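You operate a simulated robot arm through the tools that you are given. There is no shell and no other tool.

Carry out the task below with a simulated robot arm. There is one attempt and no reset: what you move stays moved.

Task
Crank the yellow marks to their bands, lock, then cap both shafts.
Fine: red lever to FREE first, to LOCK after; a blue element on each shaft. Where these are worked on the way, their far stop is far enough and under half their travel is too little: red lever.

It is judged by the outcome, as a careful person would: the job done as asked, and still so three seconds after it is handed in. It fails if anything else is knocked over, pushed out of place, dropped, spilled or broken. A push-on lid holds only when it is set on centred and level and pressed home; a screw cap is set on level and turned clockwise until tight.

Robot
A 7-joint arm with a two-finger parallel gripper, fixed in place. Base frame: the origin is at the foot of the arm, x ahead of it, y to its left, z up; the work surface is at about z = 913. Units: mm, rad, N and s.
Its first joint turns from -2.897 to 2.897 rad. Payload 4.4 kg.
The tool frame sits at the grasp point between the pads (the TCP): z along the fingers, y along the line on which they close. The tips reach 23 mm beyond it. Largest opening 94 mm; finger width 38, thickness 10; the body of the gripper, 54 by 96 mm, starts 39 mm behind the TCP.
Orientation is that of the tool frame in the base frame, as a unit quaternion [w, x, y, z]. With the fingers straight down and closing along the base's y, the tool's x points along the base's -x, its y along +y and its z along -z.

Tools
- The arm moves only by the tool send_rows. Its argument "targets" is a list of rows, each an object of numbers (a shift or turn left out is 0, a gripper value left out holds the last): "fingers": the closure in counts, from 0 (fully open) to 255 (shut); "x", "y", "z": the shift along the base's x, y, z in units of 200 mm (1.0 is 200 mm); "rx", "ry", "rz": the turn, a rotation vector about the base's x, y, z in units of 180 degrees (1.0 is 180 degrees). In form: [{"fingers": .., "x": .., "y": .., "z": .., "rx": .., "ry": .., "rz": ..}, ...]. A call has 1 to 20 rows; each row is the pose to reach, as a shift and turn from the pose commanded when the call began. A call with a number of a shift or a turn outside -1 to 1 is refused whole. Each row takes 0.2 s and may step no farther than 50 mm and 0.15 rad from the row before; otherwise, or with a gripper value out of range, the whole call is refused. A pose out of reach is approached as far as the arm can. The call stops where the force on the tool passes 70 N (or 10 N more than at its start, if that is more) or the arm is blocked; 0.2 s more then pass. The fingers move at their own pace (about 72 mm/s each) and stop on an object; they squeeze with about 27 N. The grip force told is the motor's: it shows also when the fingers shut on nothing. Time passes only in rows, and 0.2 s behind the last, so rows that repeat a pose let the fingers close. It gives the time, the measured TCP pose, the force on the tool (base axes), the opening and the grip force at its end, in the units of the frame above (readings bear some noise), with the torque about the TCP (base axes, N m) and any sound that the robot's microphone picked up.
- Cameras (640 x 400 px; columns grow to the right, rows downward): "scene" is fixed at [400.3, 650.1, 1580.3]; the picture's right is [-0.76, -0.65, 0.00], its down [-0.37, 0.44, -0.82] and it looks along [0.53, -0.62, -0.57] (base axes); focal length 271 px, centre (320, 200). "wrist" rides on the gripper at [86, 16, -75] in the tool frame; the picture's right is [-0.18, 0.98, 0.00], its down [-0.58, -0.11, -0.81] and it looks along [-0.79, -0.15, 0.59] (tool axes); focal length 243 px, centre (320, 200).
- get_image(camera): a new picture of that camera. It takes no simulated time.
- probe_pixels(camera, pixels): for up to 12 pixels [column, row] of the newest picture of that camera ("zoom" is the newest enlarged one), the place [x, y, z] in the base frame of the surface seen there, good to about 3 mm. It takes no simulated time.
- close_up(camera, box): a new picture of the part [left, top, right, bottom] of that camera's present view, enlarged. It takes no simulated time.
- job_done(): hands the job in; it is judged then, once.

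Open the gripper and draw the arm clear of the work before you hand the job in, unless the task says otherwise.

The tools are called after "Emit:" as name(argument=value, ...) on one line, values as JSON. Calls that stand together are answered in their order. send_rows: Moves the arm, as the interface text tells. Its arguments: {"type":"object","properties":{"targets":{"type":"array"}},"required":["targets"]} The other tools are called the same way: get_image (camera) takes a picture; probe_pixels (camera, pixels) gives the place of the surface under pixels of a picture; close_up (camera, box) takes an enlarged picture of a part of a camera's view; job_done () hands the job in.

At the start:

```text
time_s: 0.0
tool_pos: [772.1, 154.3, 1421.8]
orientation: [0.0, 0.0, 1.0, -0.001]
wrist_force: [0.3, -0.3, 0.6]
ft_torque: [0.03, 0.0, 0.02]
width: 93.8
gripper_force: 0.1
```

scene: 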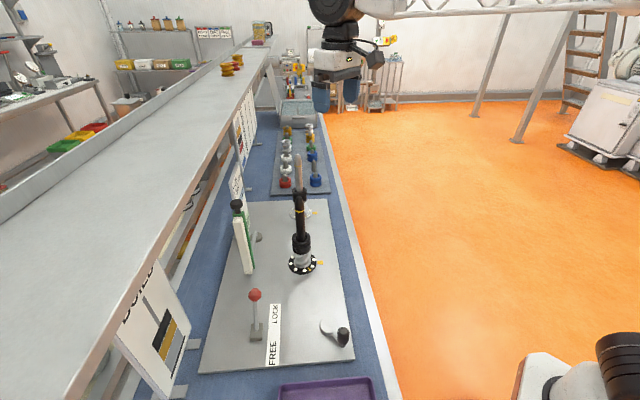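
wrist: 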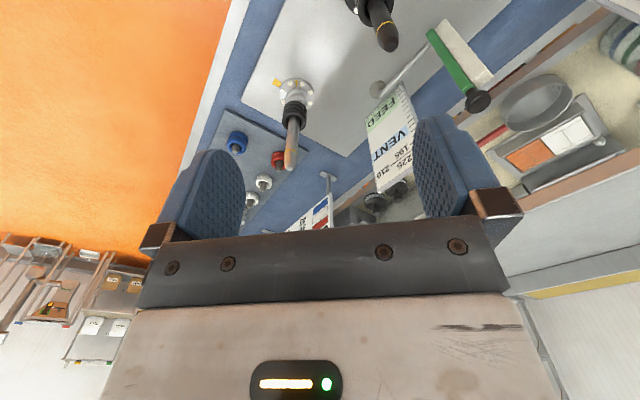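

The scene picture shows a panel with a red lever (255,295), a FREE/LOCK label (272,335), a crank (335,333), two shafts (300,250 and 300,212) and a rack of coloured elements (300,160). I take enlarged views to read the details.

Emit:
close_up(camera="scene", box=[190, 180, 380, 300])

Emit:
close_up(camera="scene", box=[190, 270, 390, 400])

Emit:
close_up(camera="scene", box=[250, 90, 350, 200])

Emit:
close_up(camera="scene", box=[100, 240, 220, 400])

Emit:
close_up(camera="wrist", box=[180, 0, 480, 220])

```text
3.33 times, centred on (285, 240) of scene
```

zoom: 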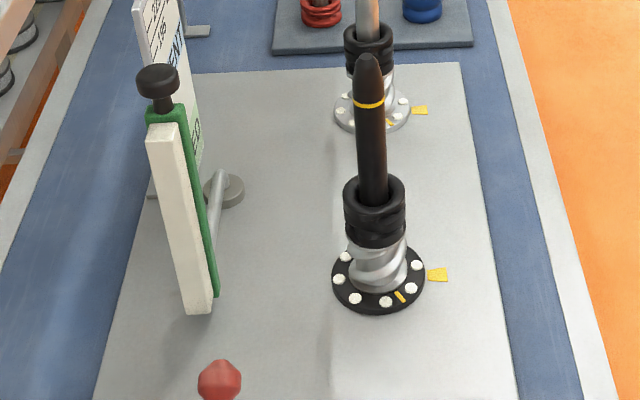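

```text
3.08 times, centred on (290, 335) of scene
```

zoom: 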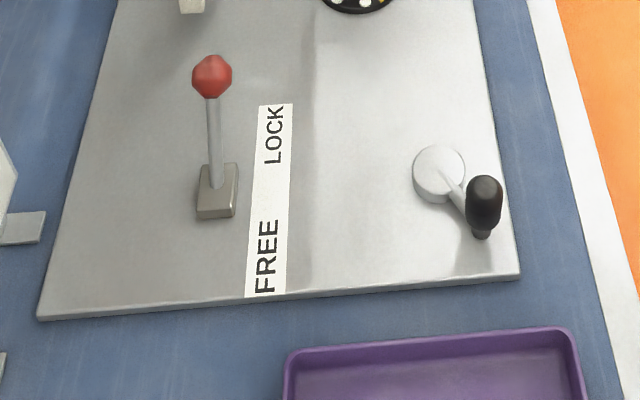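

```text
3.64 times, centred on (300, 145) of scene
```

zoom: 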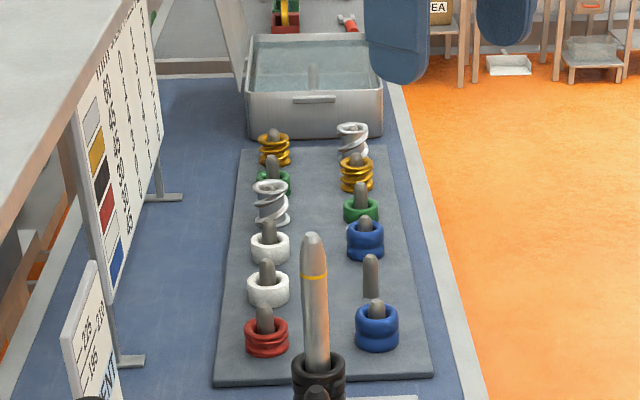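

```text
2.50 times, centred on (160, 320) of scene
```

zoom: 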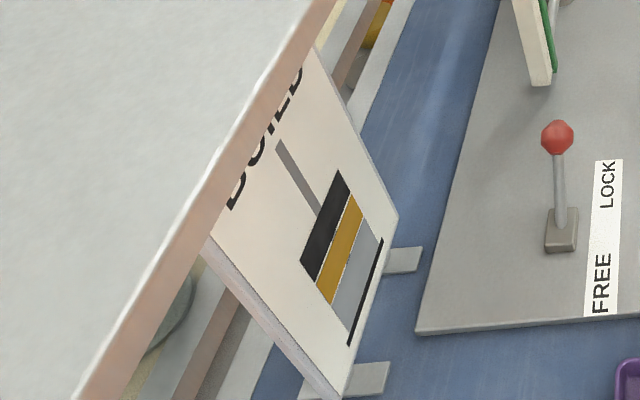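

```text
1.82 times, centred on (330, 110) of wrist
```

zoom: 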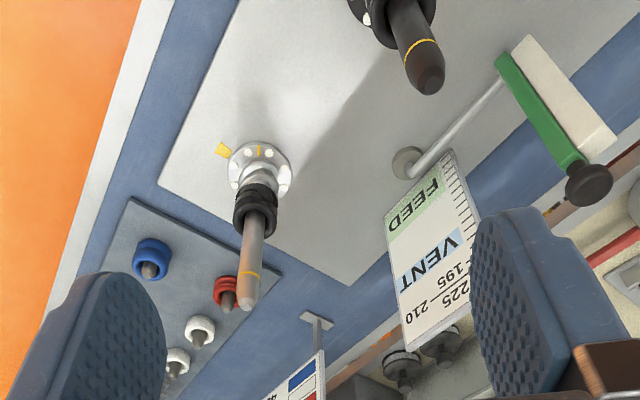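

I probe the main points in the scene to learn where things are: lever, label, crank, shafts, tabs, blue elements and signs.

Emit:
get_image(camera="scene")

Emit:
probe_pixels(camera="scene", pixels=[[255, 294], [256, 325], [274, 350], [276, 310], [327, 323], [343, 335], [299, 200], [301, 240], [303, 265], [321, 262], [302, 208], [319, 213]])

Emit:
probe_pixels(camera="scene", pixels=[[316, 180], [315, 156], [285, 183], [316, 167], [237, 204], [240, 250], [257, 237], [298, 157], [298, 190], [203, 370], [352, 357], [330, 390]])

```text
taken
```

scene: 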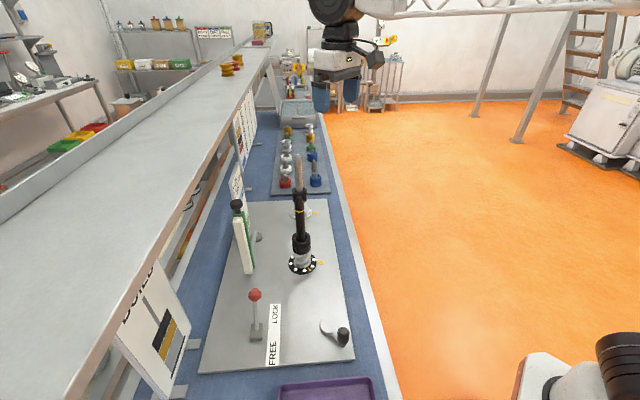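

```text
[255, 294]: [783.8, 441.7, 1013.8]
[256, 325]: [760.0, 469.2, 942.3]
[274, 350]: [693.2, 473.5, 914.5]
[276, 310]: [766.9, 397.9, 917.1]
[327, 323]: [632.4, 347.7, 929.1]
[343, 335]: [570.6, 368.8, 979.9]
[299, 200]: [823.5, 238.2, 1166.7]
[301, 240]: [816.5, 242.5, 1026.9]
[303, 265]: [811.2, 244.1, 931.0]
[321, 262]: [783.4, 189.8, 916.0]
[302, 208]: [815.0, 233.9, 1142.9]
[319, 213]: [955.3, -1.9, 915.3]
```

```text
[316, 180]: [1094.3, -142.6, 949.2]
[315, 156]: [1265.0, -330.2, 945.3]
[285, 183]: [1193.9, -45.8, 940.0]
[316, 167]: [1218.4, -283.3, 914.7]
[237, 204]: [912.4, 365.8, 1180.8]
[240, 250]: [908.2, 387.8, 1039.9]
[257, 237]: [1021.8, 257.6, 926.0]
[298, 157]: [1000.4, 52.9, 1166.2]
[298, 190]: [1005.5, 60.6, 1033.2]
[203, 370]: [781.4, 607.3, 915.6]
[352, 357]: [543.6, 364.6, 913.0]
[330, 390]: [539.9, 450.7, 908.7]
```

The blue rings on the far rack (316,180) probe at about 1100 mm from the base, so I check other spots: the purple tray, the shelf edge, and the stack on the shelf, before moving.

Emit:
probe_pixels(camera="scene", pixels=[[232, 62], [220, 125], [150, 265], [60, 395], [320, 380], [292, 130], [310, 145], [312, 165], [311, 135], [240, 190], [160, 320], [245, 130]])

Emit:
close_up(camera="scene", box=[200, 20, 330, 110])

Emit:
close_up(camera="scene", box=[215, 80, 275, 210])

Emit:
close_up(camera="scene", box=[270, 110, 335, 200])

```text
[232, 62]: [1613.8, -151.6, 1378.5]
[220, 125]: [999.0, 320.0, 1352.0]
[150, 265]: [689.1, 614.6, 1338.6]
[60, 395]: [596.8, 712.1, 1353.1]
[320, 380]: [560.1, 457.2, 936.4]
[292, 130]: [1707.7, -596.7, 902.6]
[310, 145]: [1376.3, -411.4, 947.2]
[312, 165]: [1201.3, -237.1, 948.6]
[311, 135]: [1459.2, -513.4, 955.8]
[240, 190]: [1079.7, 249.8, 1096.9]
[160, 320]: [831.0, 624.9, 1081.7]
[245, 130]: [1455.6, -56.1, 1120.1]
```

```text
4.44 times, centred on (265, 65) of scene
```

zoom: 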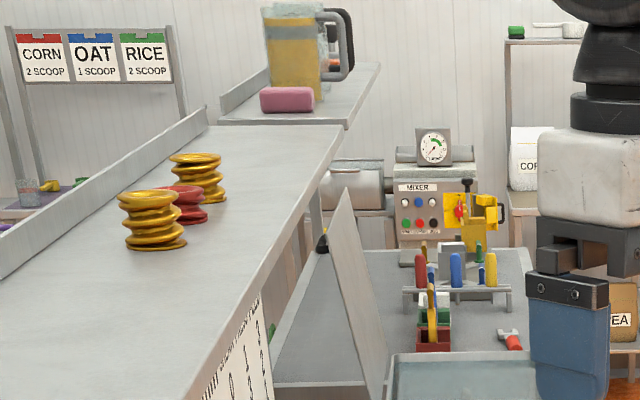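

```text
3.08 times, centred on (245, 145) of scene
```

zoom: 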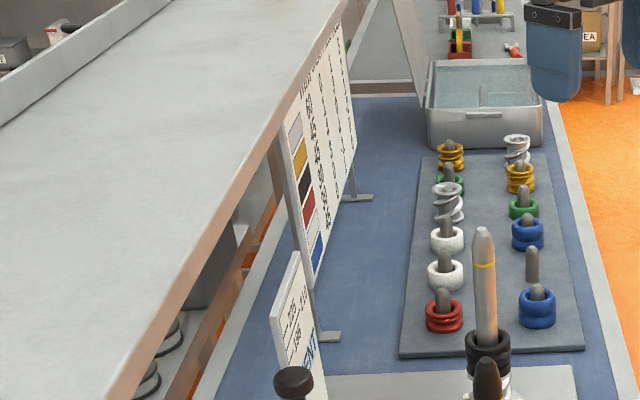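

```text
4.44 times, centred on (302, 155) of scene
```

zoom: 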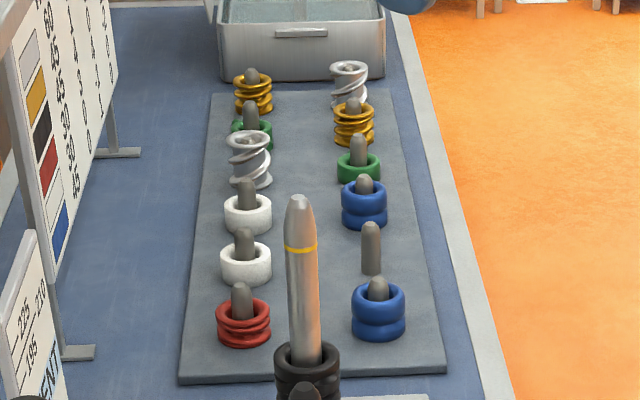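

The rack's nearest blue ring is ~1.1 m from the base, so I need more views first. I move the arm back and left at height to look at the tray, crank and lever with the wrist camera.

Emit:
send_rows(targets=[{"fingers": 0, "x": -0.2, "y": 0.1}, {"x": -0.4, "y": 0.2}, {"x": -0.6, "y": 0.3}, {"x": -0.8, "y": 0.4}, {"x": -1.0, "y": 0.5}])

Emit:
get_image(camera="wrist")

Emit:
get_image(camera="scene")

```text
time_s: 1.2
tool_pos: [572.6, 253.7, 1420.3]
orientation: [0.0, 0.0, 1.0, 0.0]
wrist_force: [-1.0, -0.4, -0.9]
ft_torque: [-0.02, 0.02, 0.04]
width: 94.1
gripper_force: 0.1
```

```text
taken
```

wrist: 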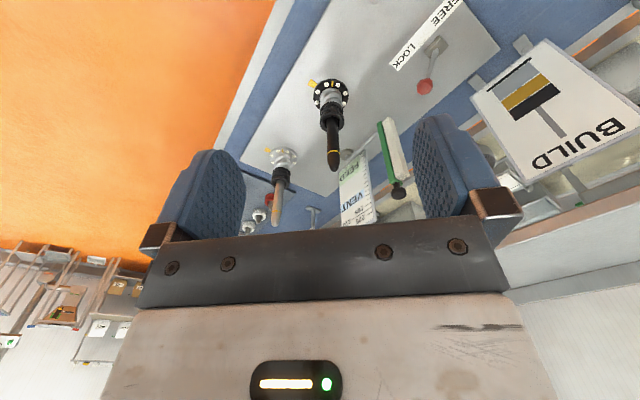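

```text
taken
```

scene: 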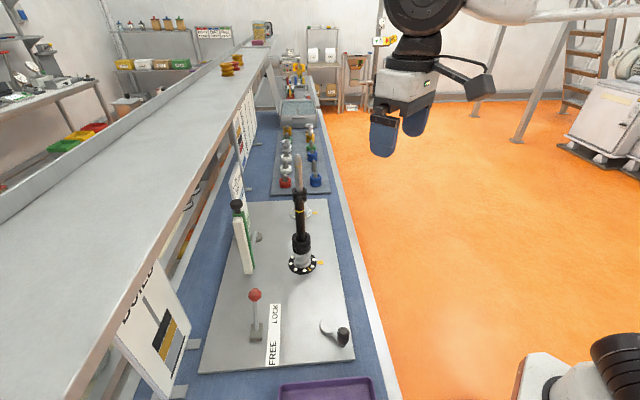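

The wrist view now shows the BUILD board and both shafts; the tray is not in view. I move farther back and turn the tool to the left so the wrist camera looks at the crank and tray.

Emit:
send_rows(targets=[{"x": -0.15, "y": -0.1, "rz": 0.04}, {"x": -0.3, "y": -0.2, "rz": 0.08}, {"x": -0.45, "y": -0.3, "rz": 0.12}, {"x": -0.6, "y": -0.4, "rz": 0.16}, {"x": -0.75, "y": -0.5, "rz": 0.2}, {"x": -0.9, "y": -0.5, "rz": 0.24}, {"x": -1.0, "y": -0.5, "rz": 0.28}])

Emit:
get_image(camera="wrist")

```text
time_s: 2.8
tool_pos: [372.7, 154.0, 1422.0]
orientation: [0.0, -0.427, 0.904, 0.001]
wrist_force: [-0.1, 0.5, -0.2]
ft_torque: [0.0, -0.01, 0.02]
width: 94.0
gripper_force: 0.0
```

```text
taken
```

wrist: 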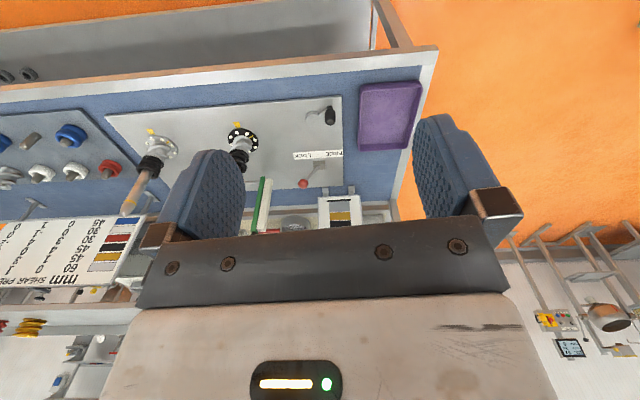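

The purple tray (390,115) looks empty. I zoom into this wrist view to read the boards and see the elements.

Emit:
close_up(camera="wrist", box=[0, 90, 200, 300])

Emit:
close_up(camera="wrist", box=[190, 70, 440, 240])

Emit:
probe_pixels(camera="wrist", pixels=[[70, 132], [30, 140], [73, 138], [160, 145], [130, 200], [242, 135], [305, 183], [331, 115], [390, 115], [420, 70]])

```text
1.90 times, centred on (100, 195) of wrist
```

zoom: 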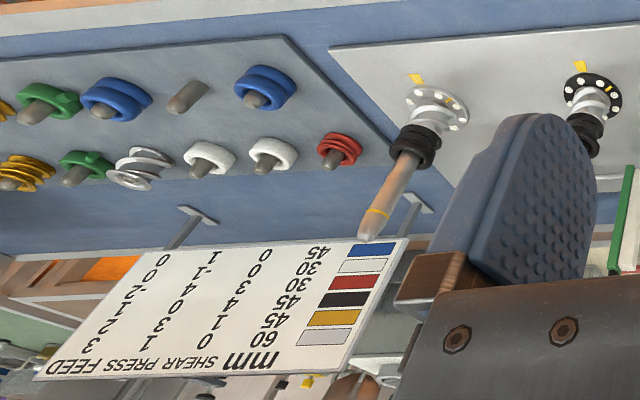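

```text
2.35 times, centred on (315, 155) of wrist
```

zoom: 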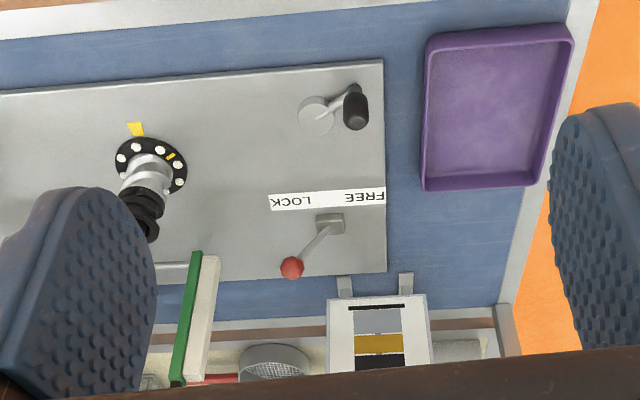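

```text
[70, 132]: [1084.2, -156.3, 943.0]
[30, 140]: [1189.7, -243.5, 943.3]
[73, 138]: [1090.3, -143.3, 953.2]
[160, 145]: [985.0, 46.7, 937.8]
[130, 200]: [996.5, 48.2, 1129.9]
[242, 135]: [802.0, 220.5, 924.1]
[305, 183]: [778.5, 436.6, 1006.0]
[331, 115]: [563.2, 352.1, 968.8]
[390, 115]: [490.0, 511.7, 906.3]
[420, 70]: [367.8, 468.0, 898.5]
```

The probes from both cameras agree that the rack's blue rings are at (1090,-145) and farther. I look around the rest of the cell with the wrist camera in case other blue elements lie closer, turning the tool further left first.

Emit:
send_rows(targets=[{"rz": 0.04}, {"rz": 0.08}, {"rz": 0.12}, {"rz": 0.16}, {"rz": 0.2}, {"rz": 0.24}, {"rz": 0.28}, {"rz": 0.32}, {"rz": 0.36}, {"rz": 0.4}])

Emit:
get_image(camera="wrist")

Emit:
get_image(camera="scene")

```text
time_s: 5.0
tool_pos: [372.2, 154.7, 1422.7]
orientation: [0.0, 0.877, -0.481, 0.0]
wrist_force: [0.3, 0.7, 0.3]
ft_torque: [-0.01, 0.01, -0.02]
width: 94.2
gripper_force: 0.0
```

```text
taken
```

wrist: 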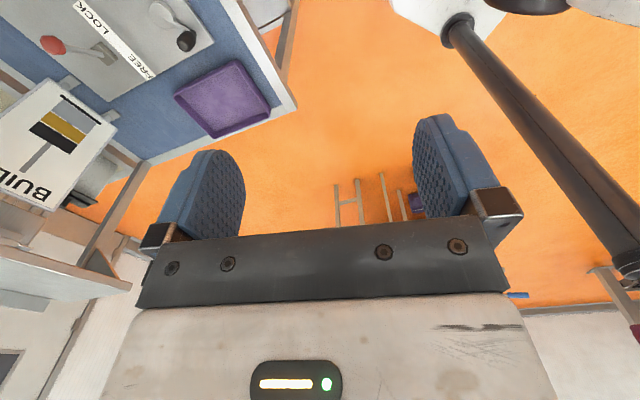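

```text
taken
```

scene: 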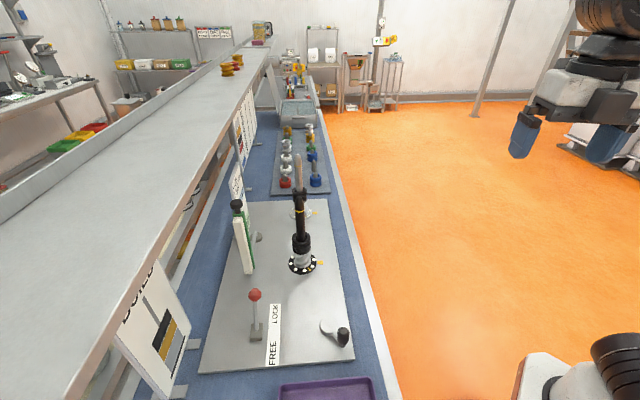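

Nothing blue on this side apart from what is on the bench. I turn the tool the other way to view the right-hand side.

Emit:
send_rows(targets=[{"rz": -0.047}, {"rz": -0.094}, {"rz": -0.141}, {"rz": -0.188}, {"rz": -0.235}, {"rz": -0.282}, {"rz": -0.329}, {"rz": -0.376}, {"rz": -0.423}, {"rz": -0.47}, {"rz": -0.517}, {"rz": -0.564}, {"rz": -0.611}, {"rz": -0.658}, {"rz": -0.705}, {"rz": -0.752}, {"rz": -0.799}, {"rz": -0.846}, {"rz": -0.89}])

Emit:
get_image(camera="wrist")

```text
time_s: 9.0
tool_pos: [371.9, 153.0, 1422.6]
orientation: [0.0, 0.324, 0.946, 0.0]
wrist_force: [-0.9, 0.4, 1.2]
ft_torque: [0.0, -0.02, -0.01]
width: 93.6
gripper_force: 0.1
```

```text
taken
```

wrist: 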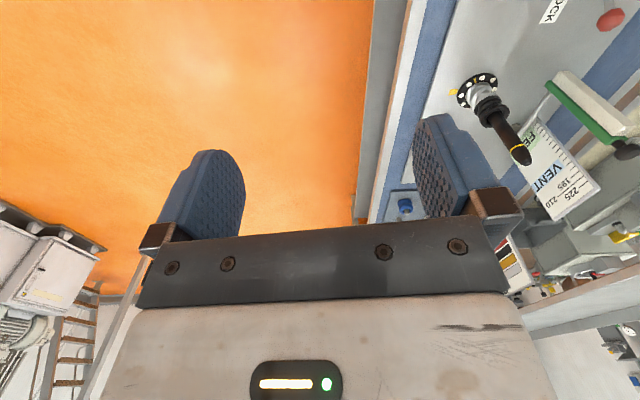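

No other blue parts are within view, so the rack's blue rings are the ones to use (likely with a tilted tool). I go to a viewing pose near the lever and crank with the tool turned about 45° so the fingers close along the FREE–LOCK line.

Emit:
send_rows(targets=[{"x": 0.09, "y": 0.05, "z": -0.05, "rz": 0.046}, {"x": 0.18, "y": 0.1, "z": -0.1, "rz": 0.092}, {"x": 0.27, "y": 0.15, "z": -0.15, "rz": 0.138}, {"x": 0.36, "y": 0.2, "z": -0.2, "rz": 0.184}, {"x": 0.45, "y": 0.25, "z": -0.25, "rz": 0.23}, {"x": 0.54, "y": 0.3, "z": -0.3, "rz": 0.276}, {"x": 0.63, "y": 0.35, "z": -0.35, "rz": 0.322}, {"x": 0.72, "y": 0.4, "z": -0.4, "rz": 0.368}, {"x": 0.81, "y": 0.45, "z": -0.45, "rz": 0.414}, {"x": 0.9, "y": 0.5, "z": -0.5, "rz": 0.46}])

Emit:
get_image(camera="wrist")

Emit:
close_up(camera="scene", box=[280, 245, 330, 280])

Emit:
close_up(camera="scene", box=[280, 195, 330, 230])

```text
time_s: 11.2
tool_pos: [553.1, 255.5, 1323.4]
orientation: [0.0, -0.383, 0.924, 0.0]
wrist_force: [0.5, 0.7, 0.5]
ft_torque: [0.01, -0.01, 0.02]
width: 94.1
gripper_force: 0.1
```

```text
taken
```

wrist: 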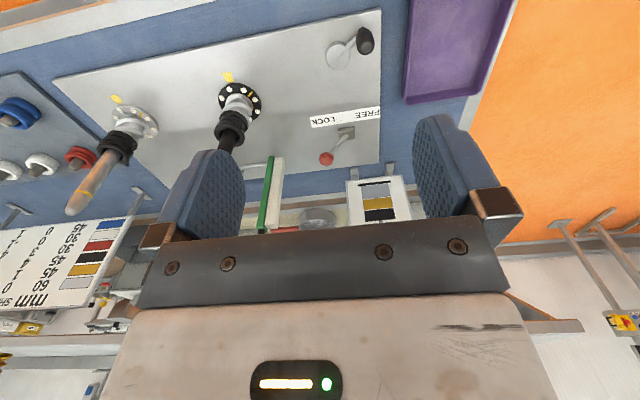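

```text
11.43 times, centred on (305, 262) of scene
```

zoom: 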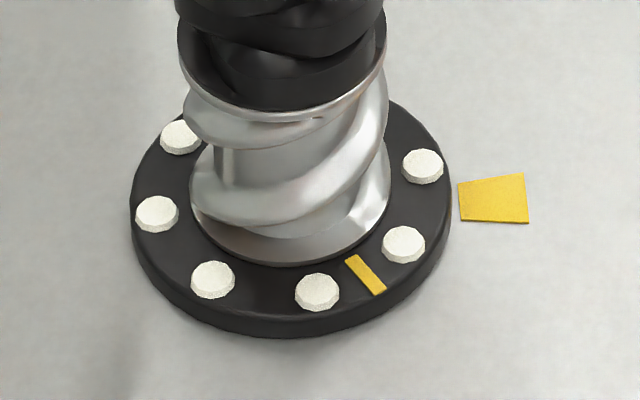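

```text
11.43 times, centred on (305, 212) of scene
```

zoom: 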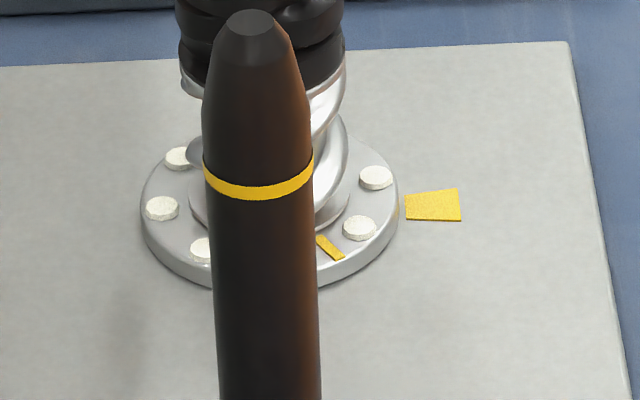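

The yellow mark on each disc and the yellow wedge ("band") beside it are clear. I probe mark, band and disc edges for shaft 2 in this zoom.

Emit:
probe_pixels(camera="zoom", pixels=[[330, 247], [433, 205], [145, 215], [398, 200], [375, 178], [162, 209], [358, 228], [178, 158], [416, 205], [452, 205], [345, 275]])

Emit:
close_up(camera="scene", box=[280, 245, 330, 280])

```text
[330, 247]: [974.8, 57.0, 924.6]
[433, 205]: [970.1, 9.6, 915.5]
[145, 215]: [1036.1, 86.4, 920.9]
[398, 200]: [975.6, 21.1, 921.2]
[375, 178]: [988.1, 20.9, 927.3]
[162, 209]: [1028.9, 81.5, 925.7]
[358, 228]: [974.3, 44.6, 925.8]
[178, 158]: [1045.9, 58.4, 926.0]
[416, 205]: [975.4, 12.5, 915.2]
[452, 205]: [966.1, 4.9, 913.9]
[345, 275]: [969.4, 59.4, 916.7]
```

```text
11.43 times, centred on (305, 262) of scene
```

zoom: 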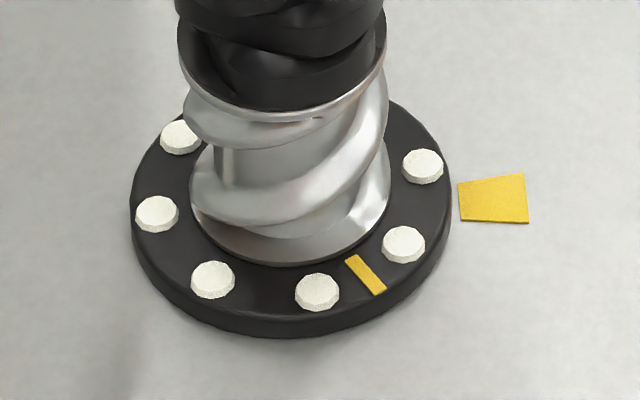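

Emit:
probe_pixels(camera="zoom", pixels=[[366, 275], [495, 199], [422, 166], [404, 245], [317, 292], [212, 279], [157, 214], [180, 137], [470, 199], [520, 199], [135, 215], [450, 200]])

Emit:
close_up(camera="wrist", box=[290, 0, 440, 200])

```text
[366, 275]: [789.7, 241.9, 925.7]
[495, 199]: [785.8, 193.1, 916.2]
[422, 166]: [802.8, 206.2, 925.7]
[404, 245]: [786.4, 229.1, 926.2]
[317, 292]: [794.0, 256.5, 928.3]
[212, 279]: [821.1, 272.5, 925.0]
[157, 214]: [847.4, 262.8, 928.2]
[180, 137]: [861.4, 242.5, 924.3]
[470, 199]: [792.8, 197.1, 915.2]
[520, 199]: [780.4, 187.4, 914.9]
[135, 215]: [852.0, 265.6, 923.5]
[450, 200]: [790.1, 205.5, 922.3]
```

```text
2.00 times, centred on (365, 100) of wrist
```

zoom: 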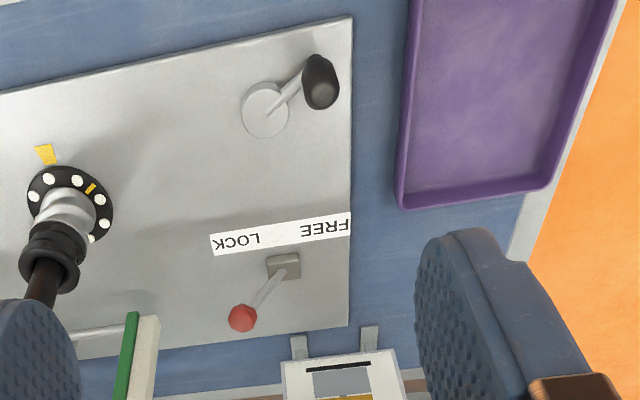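

Marks sit near 170° and bands near 228° about disc centres (825,236) and (1008,51), so both need about +57° of turn. Now I probe the crank, lever, label in the wrist zoom.

Emit:
probe_pixels(camera="zoom", pixels=[[265, 110], [318, 75], [322, 98], [290, 90], [242, 318], [284, 264], [262, 290], [238, 241], [325, 228], [340, 30], [340, 325], [250, 90]])

Emit:
close_up(camera="scene", box=[235, 280, 295, 370])

Emit:
close_up(camera="scene", box=[310, 310, 365, 365])

```text
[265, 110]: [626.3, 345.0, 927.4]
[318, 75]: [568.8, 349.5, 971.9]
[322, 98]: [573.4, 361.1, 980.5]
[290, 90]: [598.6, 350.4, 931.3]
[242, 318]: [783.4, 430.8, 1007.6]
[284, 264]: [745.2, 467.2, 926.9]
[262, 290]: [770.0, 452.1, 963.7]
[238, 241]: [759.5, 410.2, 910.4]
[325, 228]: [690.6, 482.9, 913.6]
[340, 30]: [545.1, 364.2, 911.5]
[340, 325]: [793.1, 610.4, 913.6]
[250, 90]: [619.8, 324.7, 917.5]
```

```text
4.44 times, centred on (265, 325) of scene
```

zoom: 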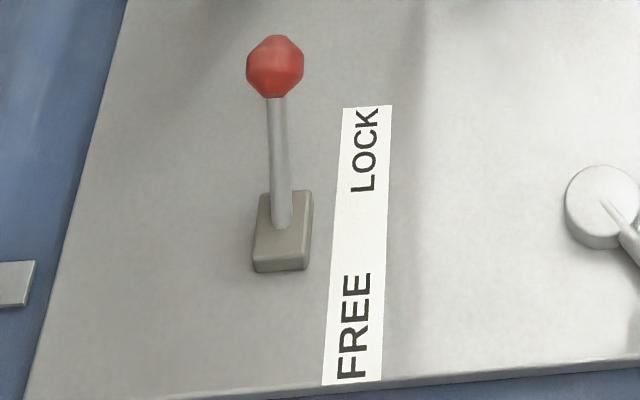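

```text
7.27 times, centred on (338, 338) of scene
```

zoom: 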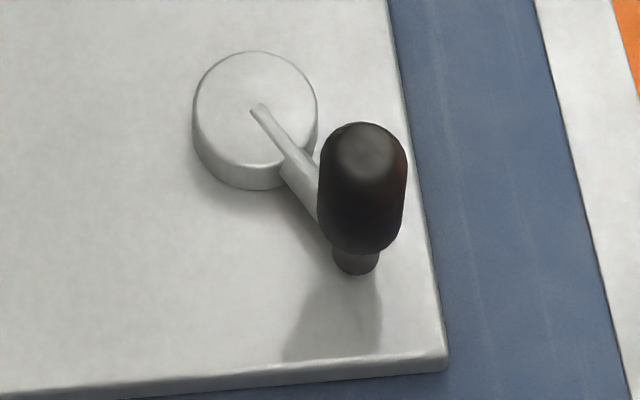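

Lever is at LOCK now (ball at ~(783,432,1010), pivot ~(758,465)). Before acting I measure the two blue rings precisely from a scene zoom.

Emit:
close_up(camera="scene", box=[295, 140, 335, 195])

```text
7.27 times, centred on (315, 168) of scene
```

zoom: 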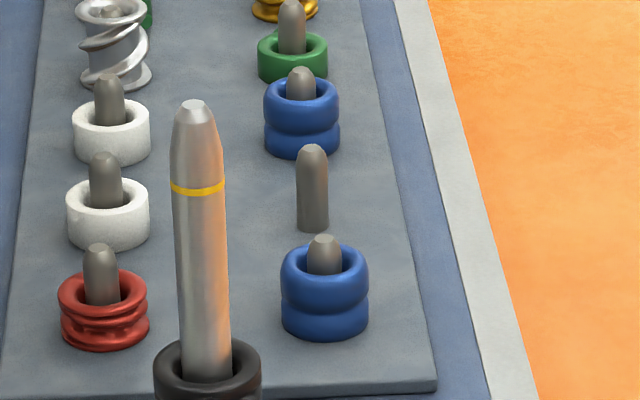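

Emit:
probe_pixels(camera="zoom", pixels=[[324, 242], [324, 265], [324, 300], [324, 325], [285, 300], [364, 300], [312, 150], [312, 215], [300, 72], [300, 100], [302, 125], [302, 148]])

Emit:
probe_pixels(camera="zoom", pixels=[[268, 110], [336, 110], [291, 10], [194, 104], [197, 187], [200, 350], [206, 390], [295, 228], [340, 228], [324, 395], [100, 330], [160, 380]])

```text
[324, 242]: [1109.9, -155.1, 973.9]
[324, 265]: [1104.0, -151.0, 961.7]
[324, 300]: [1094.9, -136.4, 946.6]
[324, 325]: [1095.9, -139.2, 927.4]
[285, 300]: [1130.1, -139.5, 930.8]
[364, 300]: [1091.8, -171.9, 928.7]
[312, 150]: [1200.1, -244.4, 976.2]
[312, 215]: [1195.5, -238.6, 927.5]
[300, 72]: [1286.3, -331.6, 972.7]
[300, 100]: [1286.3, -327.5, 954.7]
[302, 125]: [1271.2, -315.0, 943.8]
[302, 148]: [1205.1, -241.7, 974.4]
```

```text
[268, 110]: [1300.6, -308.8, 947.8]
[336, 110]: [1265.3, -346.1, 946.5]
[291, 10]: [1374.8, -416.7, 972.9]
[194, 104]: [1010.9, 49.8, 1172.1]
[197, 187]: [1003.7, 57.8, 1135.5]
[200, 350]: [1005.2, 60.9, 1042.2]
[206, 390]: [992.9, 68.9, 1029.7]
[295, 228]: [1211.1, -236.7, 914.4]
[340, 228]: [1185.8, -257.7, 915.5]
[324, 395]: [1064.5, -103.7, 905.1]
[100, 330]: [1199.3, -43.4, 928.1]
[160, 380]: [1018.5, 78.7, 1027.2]
```

The blue rings centre near (1112,-156) and (1288,-332). I start with the lever: closing the fingers to about 50 mm and going to a point in front of the lever (toward the base) at low height, to slide in straddling the red ball.

Emit:
send_rows(targets=[{"fingers": 110, "x": 0.123, "y": 0.077, "z": -0.167}, {"x": 0.246, "y": 0.154, "z": -0.333}, {"x": 0.37, "y": 0.23, "z": -0.5}, {"x": 0.493, "y": 0.307, "z": -0.667}, {"x": 0.616, "y": 0.384, "z": -0.833}, {"x": 0.74, "y": 0.461, "z": -1.0}])

Emit:
get_image(camera="wrist")

Emit:
get_image(camera="scene")

```text
time_s: 12.6
tool_pos: [700.4, 346.9, 1123.6]
orientation: [0.0, -0.384, 0.923, 0.0]
wrist_force: [1.2, 0.4, 0.7]
ft_torque: [-0.01, -0.01, -0.02]
width: 53.4
gripper_force: 0.0
```

```text
taken
```

wrist: 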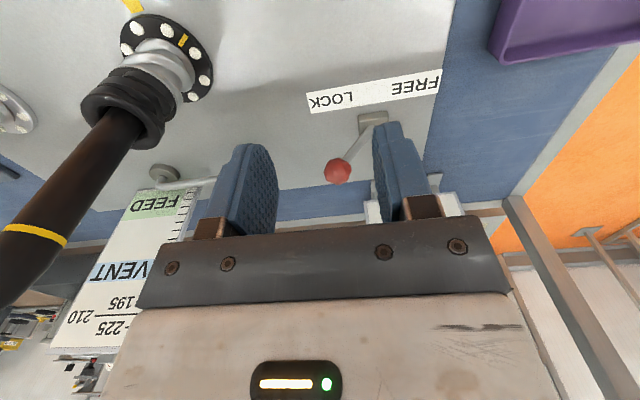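

```text
taken
```

scene: 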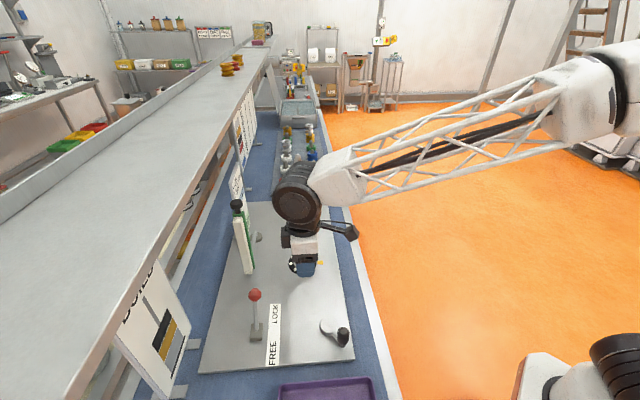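

The ball (338,170) sits between the finger planes in the wrist view. I probe it and the lever base for a refined position before sliding in.

Emit:
probe_pixels(camera="wrist", pixels=[[338, 170], [330, 172], [346, 172], [338, 162], [338, 180], [355, 145], [372, 122], [350, 96], [260, 190], [385, 165]])

Emit:
close_up(camera="wrist", box=[200, 60, 460, 220])

```text
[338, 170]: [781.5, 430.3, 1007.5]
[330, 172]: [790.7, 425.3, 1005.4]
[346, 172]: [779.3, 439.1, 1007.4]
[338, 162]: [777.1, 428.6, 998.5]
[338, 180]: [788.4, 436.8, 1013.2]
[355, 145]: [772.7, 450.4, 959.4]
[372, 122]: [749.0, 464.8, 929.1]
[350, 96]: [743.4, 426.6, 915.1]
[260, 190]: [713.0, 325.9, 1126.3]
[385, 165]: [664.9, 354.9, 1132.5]
```

```text
2.46 times, centred on (330, 140) of wrist
```

zoom: 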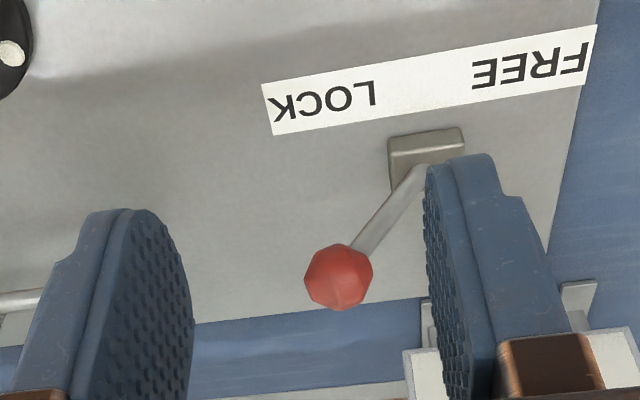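

Ball centre ≈ (789,437,1002), on the finger mid-plane. I descend to z≈1013 and slide in along the panel width so the ball sits between the fingers.

Emit:
send_rows(targets=[{"z": -0.2}, {"z": -0.4}, {"z": -0.544}, {"x": 0.1, "y": 0.1, "z": -0.544}, {"x": 0.2, "y": 0.2, "z": -0.544}, {"x": 0.3, "y": 0.3, "z": -0.544}, {"x": 0.4, "y": 0.4, "z": -0.544}, {"x": 0.445, "y": 0.445, "z": -0.544}])

Emit:
get_image(camera="wrist")

Emit:
close_up(camera="scene", box=[200, 230, 350, 350])

```text
time_s: 14.4
tool_pos: [788.8, 434.9, 1014.2]
orientation: [0.0, -0.382, 0.924, 0.0]
wrist_force: [-0.1, 0.2, 0.3]
ft_torque: [-0.02, 0.04, -0.03]
width: 53.6
gripper_force: 0.1
```

```text
taken
```

wrist: 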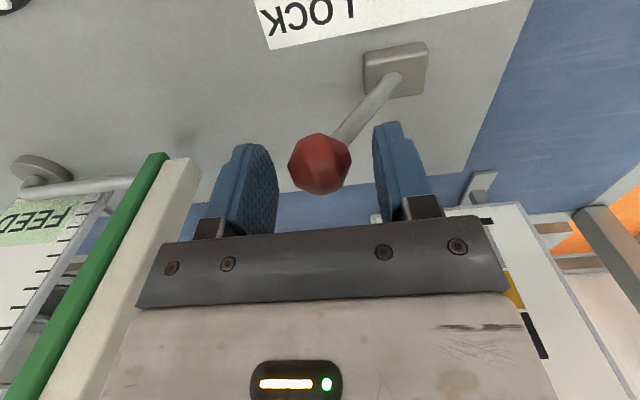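

```text
3.33 times, centred on (275, 290) of scene
```

zoom: 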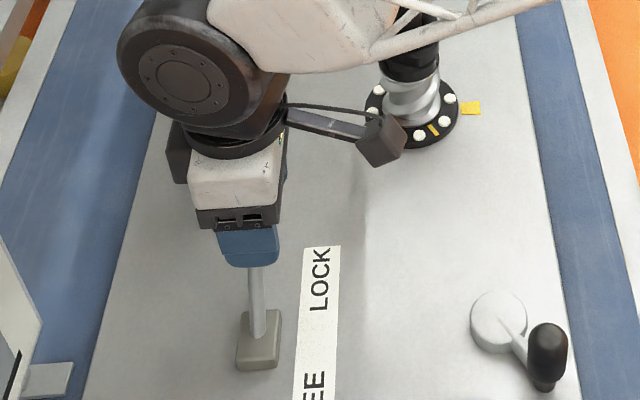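

The ball (320,165) is between the fingers. I push toward FREE (direction −x,+y) 70 mm in small steps and watch the force.

Emit:
send_rows(targets=[{"x": -0.035, "y": 0.035}, {"x": -0.07, "y": 0.07}, {"x": -0.106, "y": 0.106}, {"x": -0.141, "y": 0.141}, {"x": -0.177, "y": 0.177}, {"x": -0.212, "y": 0.212}, {"x": -0.247, "y": 0.247}])

Emit:
get_image(camera="wrist")

Emit:
close_up(camera="scene", box=[200, 230, 350, 350])

```text
time_s: 16.0
tool_pos: [739.7, 485.2, 1014.6]
orientation: [0.0, -0.381, 0.924, -0.001]
wrist_force: [-0.7, -0.1, 0.5]
ft_torque: [0.02, -0.02, -0.02]
width: 53.8
gripper_force: 0.0
```

```text
taken
```

wrist: 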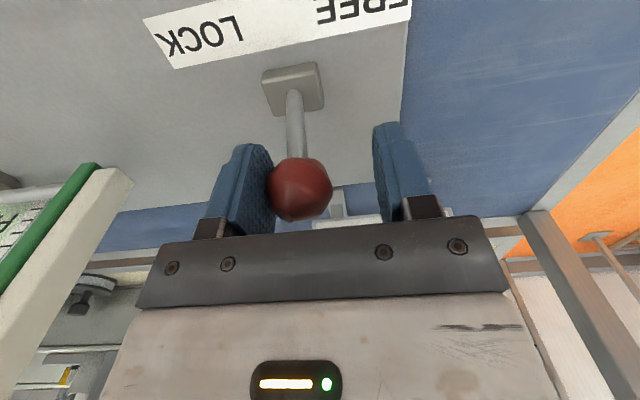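

```text
3.33 times, centred on (275, 290) of scene
```

zoom: 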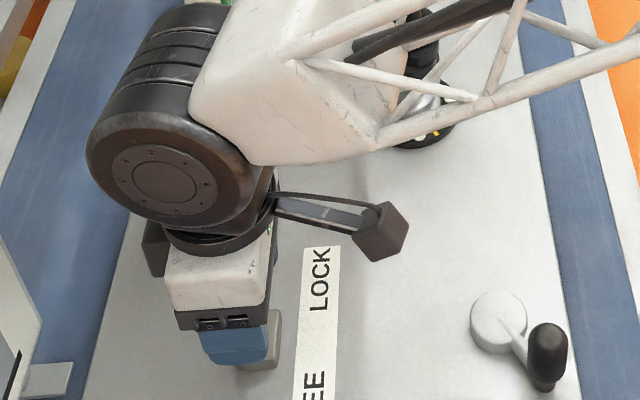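

The lever follows the finger with almost no force. I continue toward FREE in small steps until it meets its stop.

Emit:
send_rows(targets=[{"x": -0.025, "y": 0.025}, {"x": -0.05, "y": 0.05}, {"x": -0.07, "y": 0.07}, {"x": -0.085, "y": 0.085}])

Emit:
get_image(camera="wrist")

```text
time_s: 17.0
tool_pos: [721.8, 501.8, 1013.1]
orientation: [0.0, -0.382, 0.924, 0.0]
wrist_force: [0.2, -0.5, -0.1]
ft_torque: [0.01, 0.0, 0.03]
width: 53.4
gripper_force: 0.1
```

```text
taken
```

wrist: 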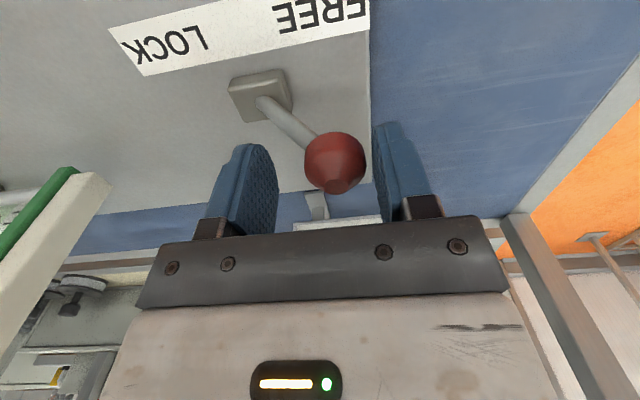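

The lever has gone over to the FREE side on its own (ball now at (335,162), clear of the pushing finger). I probe the ball to see how far it has travelled.

Emit:
probe_pixels(camera="wrist", pixels=[[335, 160], [345, 165], [280, 115], [258, 88], [325, 162]])

```text
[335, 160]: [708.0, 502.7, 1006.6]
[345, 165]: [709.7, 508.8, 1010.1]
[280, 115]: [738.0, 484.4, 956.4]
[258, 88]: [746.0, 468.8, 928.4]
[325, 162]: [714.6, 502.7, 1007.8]
```

The ball centre is now about a mirror image of its start, which suggests the FREE stop. I nudge another ~24 mm to make sure it is against its stop.

Emit:
send_rows(targets=[{"x": -0.03, "y": 0.03}, {"x": -0.055, "y": 0.055}, {"x": -0.07, "y": 0.07}, {"x": -0.08, "y": 0.08}])

Emit:
get_image(camera="wrist")

```text
time_s: 18.0
tool_pos: [706.8, 516.8, 1013.9]
orientation: [-0.001, -0.383, 0.924, 0.001]
wrist_force: [14.1, -6.9, -2.7]
ft_torque: [-0.04, -0.16, 0.09]
width: 60.2
gripper_force: 7.6
```

```text
taken
```

wrist: 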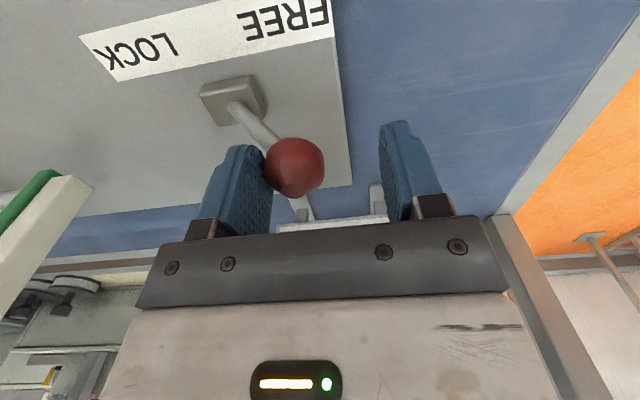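

About 16 N of reaction shows the lever is against its FREE stop. I back off, withdraw toward the base and rise to look at the crank.

Emit:
send_rows(targets=[{"x": 0.035, "y": -0.035}, {"x": -0.08, "y": -0.15}, {"x": -0.2, "y": -0.27}, {"x": -0.28, "y": -0.35}, {"x": -0.28, "y": -0.35, "z": 0.2}, {"x": -0.33, "y": -0.4, "z": 0.4}, {"x": -0.45, "y": -0.52, "z": 0.55}, {"x": -0.55, "y": -0.62, "z": 0.65}, {"x": -0.65, "y": -0.72, "z": 0.75}, {"x": -0.75, "y": -0.82, "z": 0.85}])

Emit:
get_image(camera="wrist")

Emit:
get_image(camera="scene")

```text
time_s: 20.2
tool_pos: [555.6, 355.3, 1182.4]
orientation: [-0.001, -0.382, 0.924, -0.001]
wrist_force: [-0.2, -0.6, -0.3]
ft_torque: [-0.03, 0.0, -0.04]
width: 53.5
gripper_force: 0.0
```

```text
taken
```

wrist: 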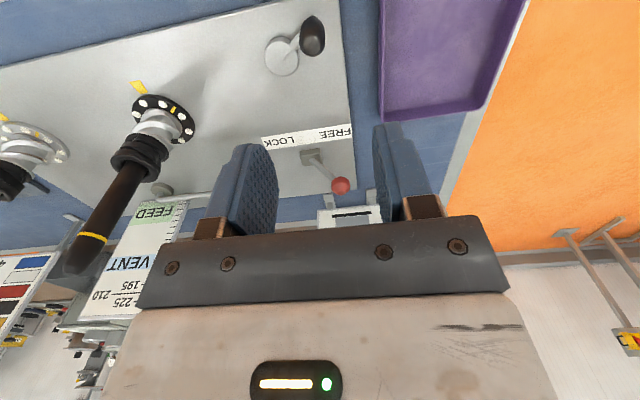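

```text
taken
```

scene: 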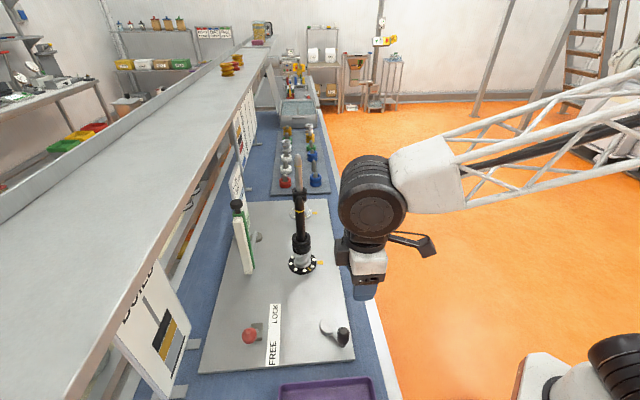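

The red ball (250,334 in the scene) is now beside FREE. I zoom on the crank to get the hub and knob geometry.

Emit:
close_up(camera="wrist", box=[240, 0, 360, 90])

Emit:
probe_pixels(camera="wrist", pixels=[[311, 26], [314, 40], [308, 48], [305, 30], [319, 30], [281, 55], [270, 50], [292, 60], [283, 70], [283, 40], [297, 42]])

```text
4.44 times, centred on (300, 45) of wrist
```

zoom: 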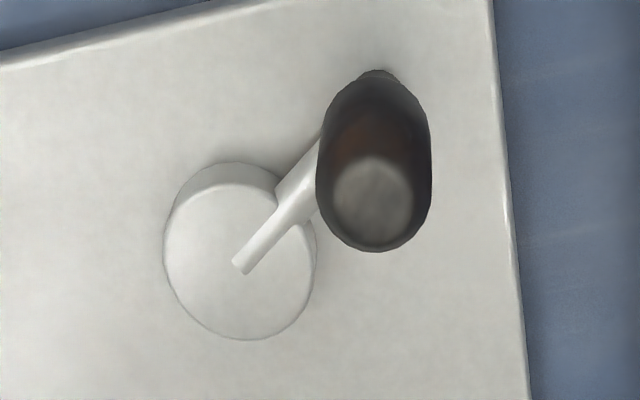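

```text
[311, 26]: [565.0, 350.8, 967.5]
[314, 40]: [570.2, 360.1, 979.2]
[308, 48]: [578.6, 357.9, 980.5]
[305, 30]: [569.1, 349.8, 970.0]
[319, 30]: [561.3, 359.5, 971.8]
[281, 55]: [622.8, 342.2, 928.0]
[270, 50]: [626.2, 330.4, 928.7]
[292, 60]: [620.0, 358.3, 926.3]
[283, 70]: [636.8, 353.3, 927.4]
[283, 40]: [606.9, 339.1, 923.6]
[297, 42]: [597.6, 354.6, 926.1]
```

Emit:
probe_pixels(camera="zoom", pixels=[[240, 260], [168, 250], [312, 260], [240, 335], [240, 187], [372, 205], [372, 160], [345, 200], [405, 205], [372, 235], [375, 90], [290, 205]])

Emit:
close_up(camera="scene", box=[310, 310, 365, 365])

Emit:
probe_pixels(camera="zoom", pixels=[[365, 150], [325, 190], [404, 190], [362, 225], [355, 265], [255, 105], [198, 105], [315, 105], [255, 60], [255, 155], [362, 190]])

```text
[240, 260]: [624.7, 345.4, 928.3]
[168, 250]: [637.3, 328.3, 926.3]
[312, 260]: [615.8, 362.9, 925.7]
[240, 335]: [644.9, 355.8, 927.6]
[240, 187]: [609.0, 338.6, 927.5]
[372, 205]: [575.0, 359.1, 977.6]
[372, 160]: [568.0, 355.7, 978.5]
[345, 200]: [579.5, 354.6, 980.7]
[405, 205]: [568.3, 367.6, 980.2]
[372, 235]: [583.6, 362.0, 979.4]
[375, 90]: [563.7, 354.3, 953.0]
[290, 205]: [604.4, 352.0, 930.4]
```

```text
7.27 times, centred on (338, 338) of scene
```

zoom: 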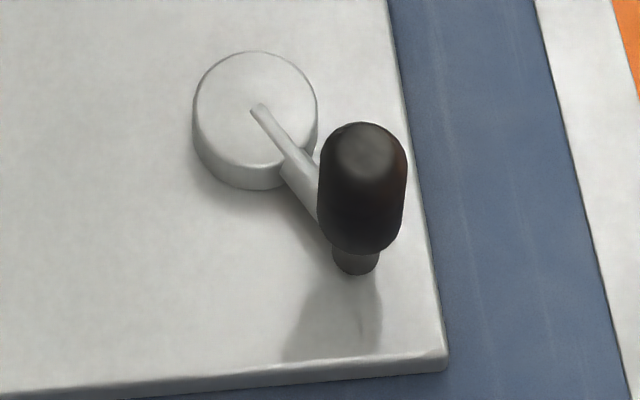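

```text
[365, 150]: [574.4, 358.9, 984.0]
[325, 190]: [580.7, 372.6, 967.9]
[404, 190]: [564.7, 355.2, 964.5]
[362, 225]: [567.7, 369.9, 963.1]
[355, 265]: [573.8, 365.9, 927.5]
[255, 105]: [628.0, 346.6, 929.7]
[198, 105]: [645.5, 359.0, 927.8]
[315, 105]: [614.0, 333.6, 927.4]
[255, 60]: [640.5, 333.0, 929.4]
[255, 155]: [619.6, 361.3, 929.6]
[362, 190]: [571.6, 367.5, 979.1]
```

Hub axis ≈ (628,346.5), knob axis ≈ (574,360), radius ≈ 56 mm, knob Ø ≈ 28 mm with top at z≈983. I move above the knob with the fingers opened and descend part way.

Emit:
send_rows(targets=[{"fingers": 40, "x": 0.086, "y": 0.03}, {"x": 0.086, "y": 0.03, "z": -0.2}, {"x": 0.086, "y": 0.03, "z": -0.4}, {"x": 0.086, "y": 0.03, "z": -0.6}])

Emit:
get_image(camera="wrist")

Emit:
close_up(camera="scene", box=[270, 250, 400, 380])

```text
time_s: 21.2
tool_pos: [570.7, 358.2, 1065.9]
orientation: [0.001, -0.382, 0.924, 0.001]
wrist_force: [-0.2, -0.4, -0.5]
ft_torque: [0.01, 0.04, -0.03]
width: 79.3
gripper_force: 0.1
```

```text
taken
```

wrist: 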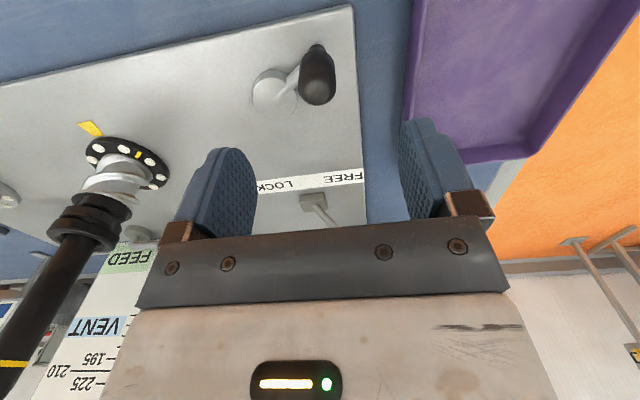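

```text
3.08 times, centred on (335, 315) of scene
```

zoom: 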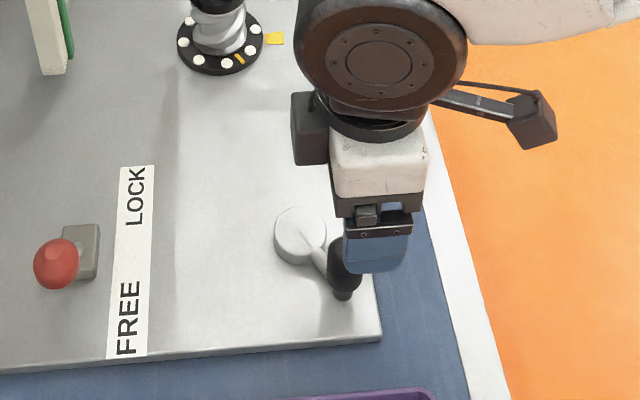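

The knob lines up between the fingers (column ~318). I descend to z≈968 and close on the knob.

Emit:
probe_pixels(camera="wrist", pixels=[[318, 85], [318, 95], [318, 70], [308, 85], [328, 85]])

Emit:
send_rows(targets=[{"z": -0.15}, {"z": -0.3}, {"z": -0.4}, {"z": -0.475}])

Emit:
get_image(camera="wrist")

```text
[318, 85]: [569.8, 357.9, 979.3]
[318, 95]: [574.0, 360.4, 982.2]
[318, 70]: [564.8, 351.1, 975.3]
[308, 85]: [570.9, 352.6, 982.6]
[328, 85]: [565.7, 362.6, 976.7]
```

```text
time_s: 22.2
tool_pos: [573.6, 359.8, 967.2]
orientation: [0.0, -0.382, 0.924, 0.001]
wrist_force: [-0.7, 0.0, -0.9]
ft_torque: [0.03, -0.03, 0.01]
width: 79.1
gripper_force: 0.0
```

```text
taken
```

wrist: 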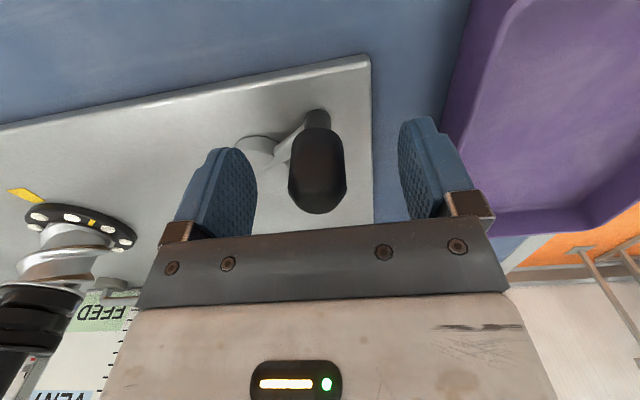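

The knob stands between the fingers. I close on it and check grip and forces.

Emit:
send_rows(targets=[{"fingers": 255}, {"fingers": 255}, {"fingers": 255}, {"fingers": 255}])

Emit:
get_image(camera="wrist")

```text
time_s: 23.2
tool_pos: [574.9, 359.2, 968.2]
orientation: [0.001, -0.383, 0.924, 0.0]
wrist_force: [27.8, -4.3, -6.4]
ft_torque: [0.75, -0.99, 0.03]
width: 28.0
gripper_force: 44.9
```

```text
taken
```

wrist: 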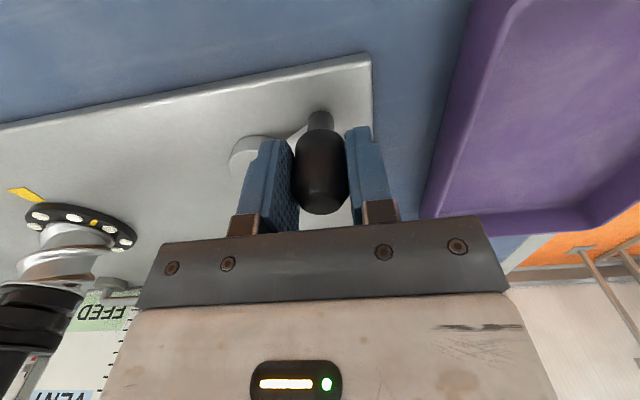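

The grip holds a 28 mm knob; a ~28 N pull toward the hub says the true crank radius is a little smaller. I shift 2 mm inward to relax it.

Emit:
send_rows(targets=[{"x": 0.008, "y": -0.002}, {"x": 0.008, "y": -0.002}])

```text
time_s: 23.8
tool_pos: [573.7, 359.6, 968.2]
orientation: [-0.002, -0.383, 0.924, 0.0]
wrist_force: [-7.2, -2.8, 0.1]
ft_torque: [0.32, -0.21, -0.24]
width: 27.9
gripper_force: 45.3
```

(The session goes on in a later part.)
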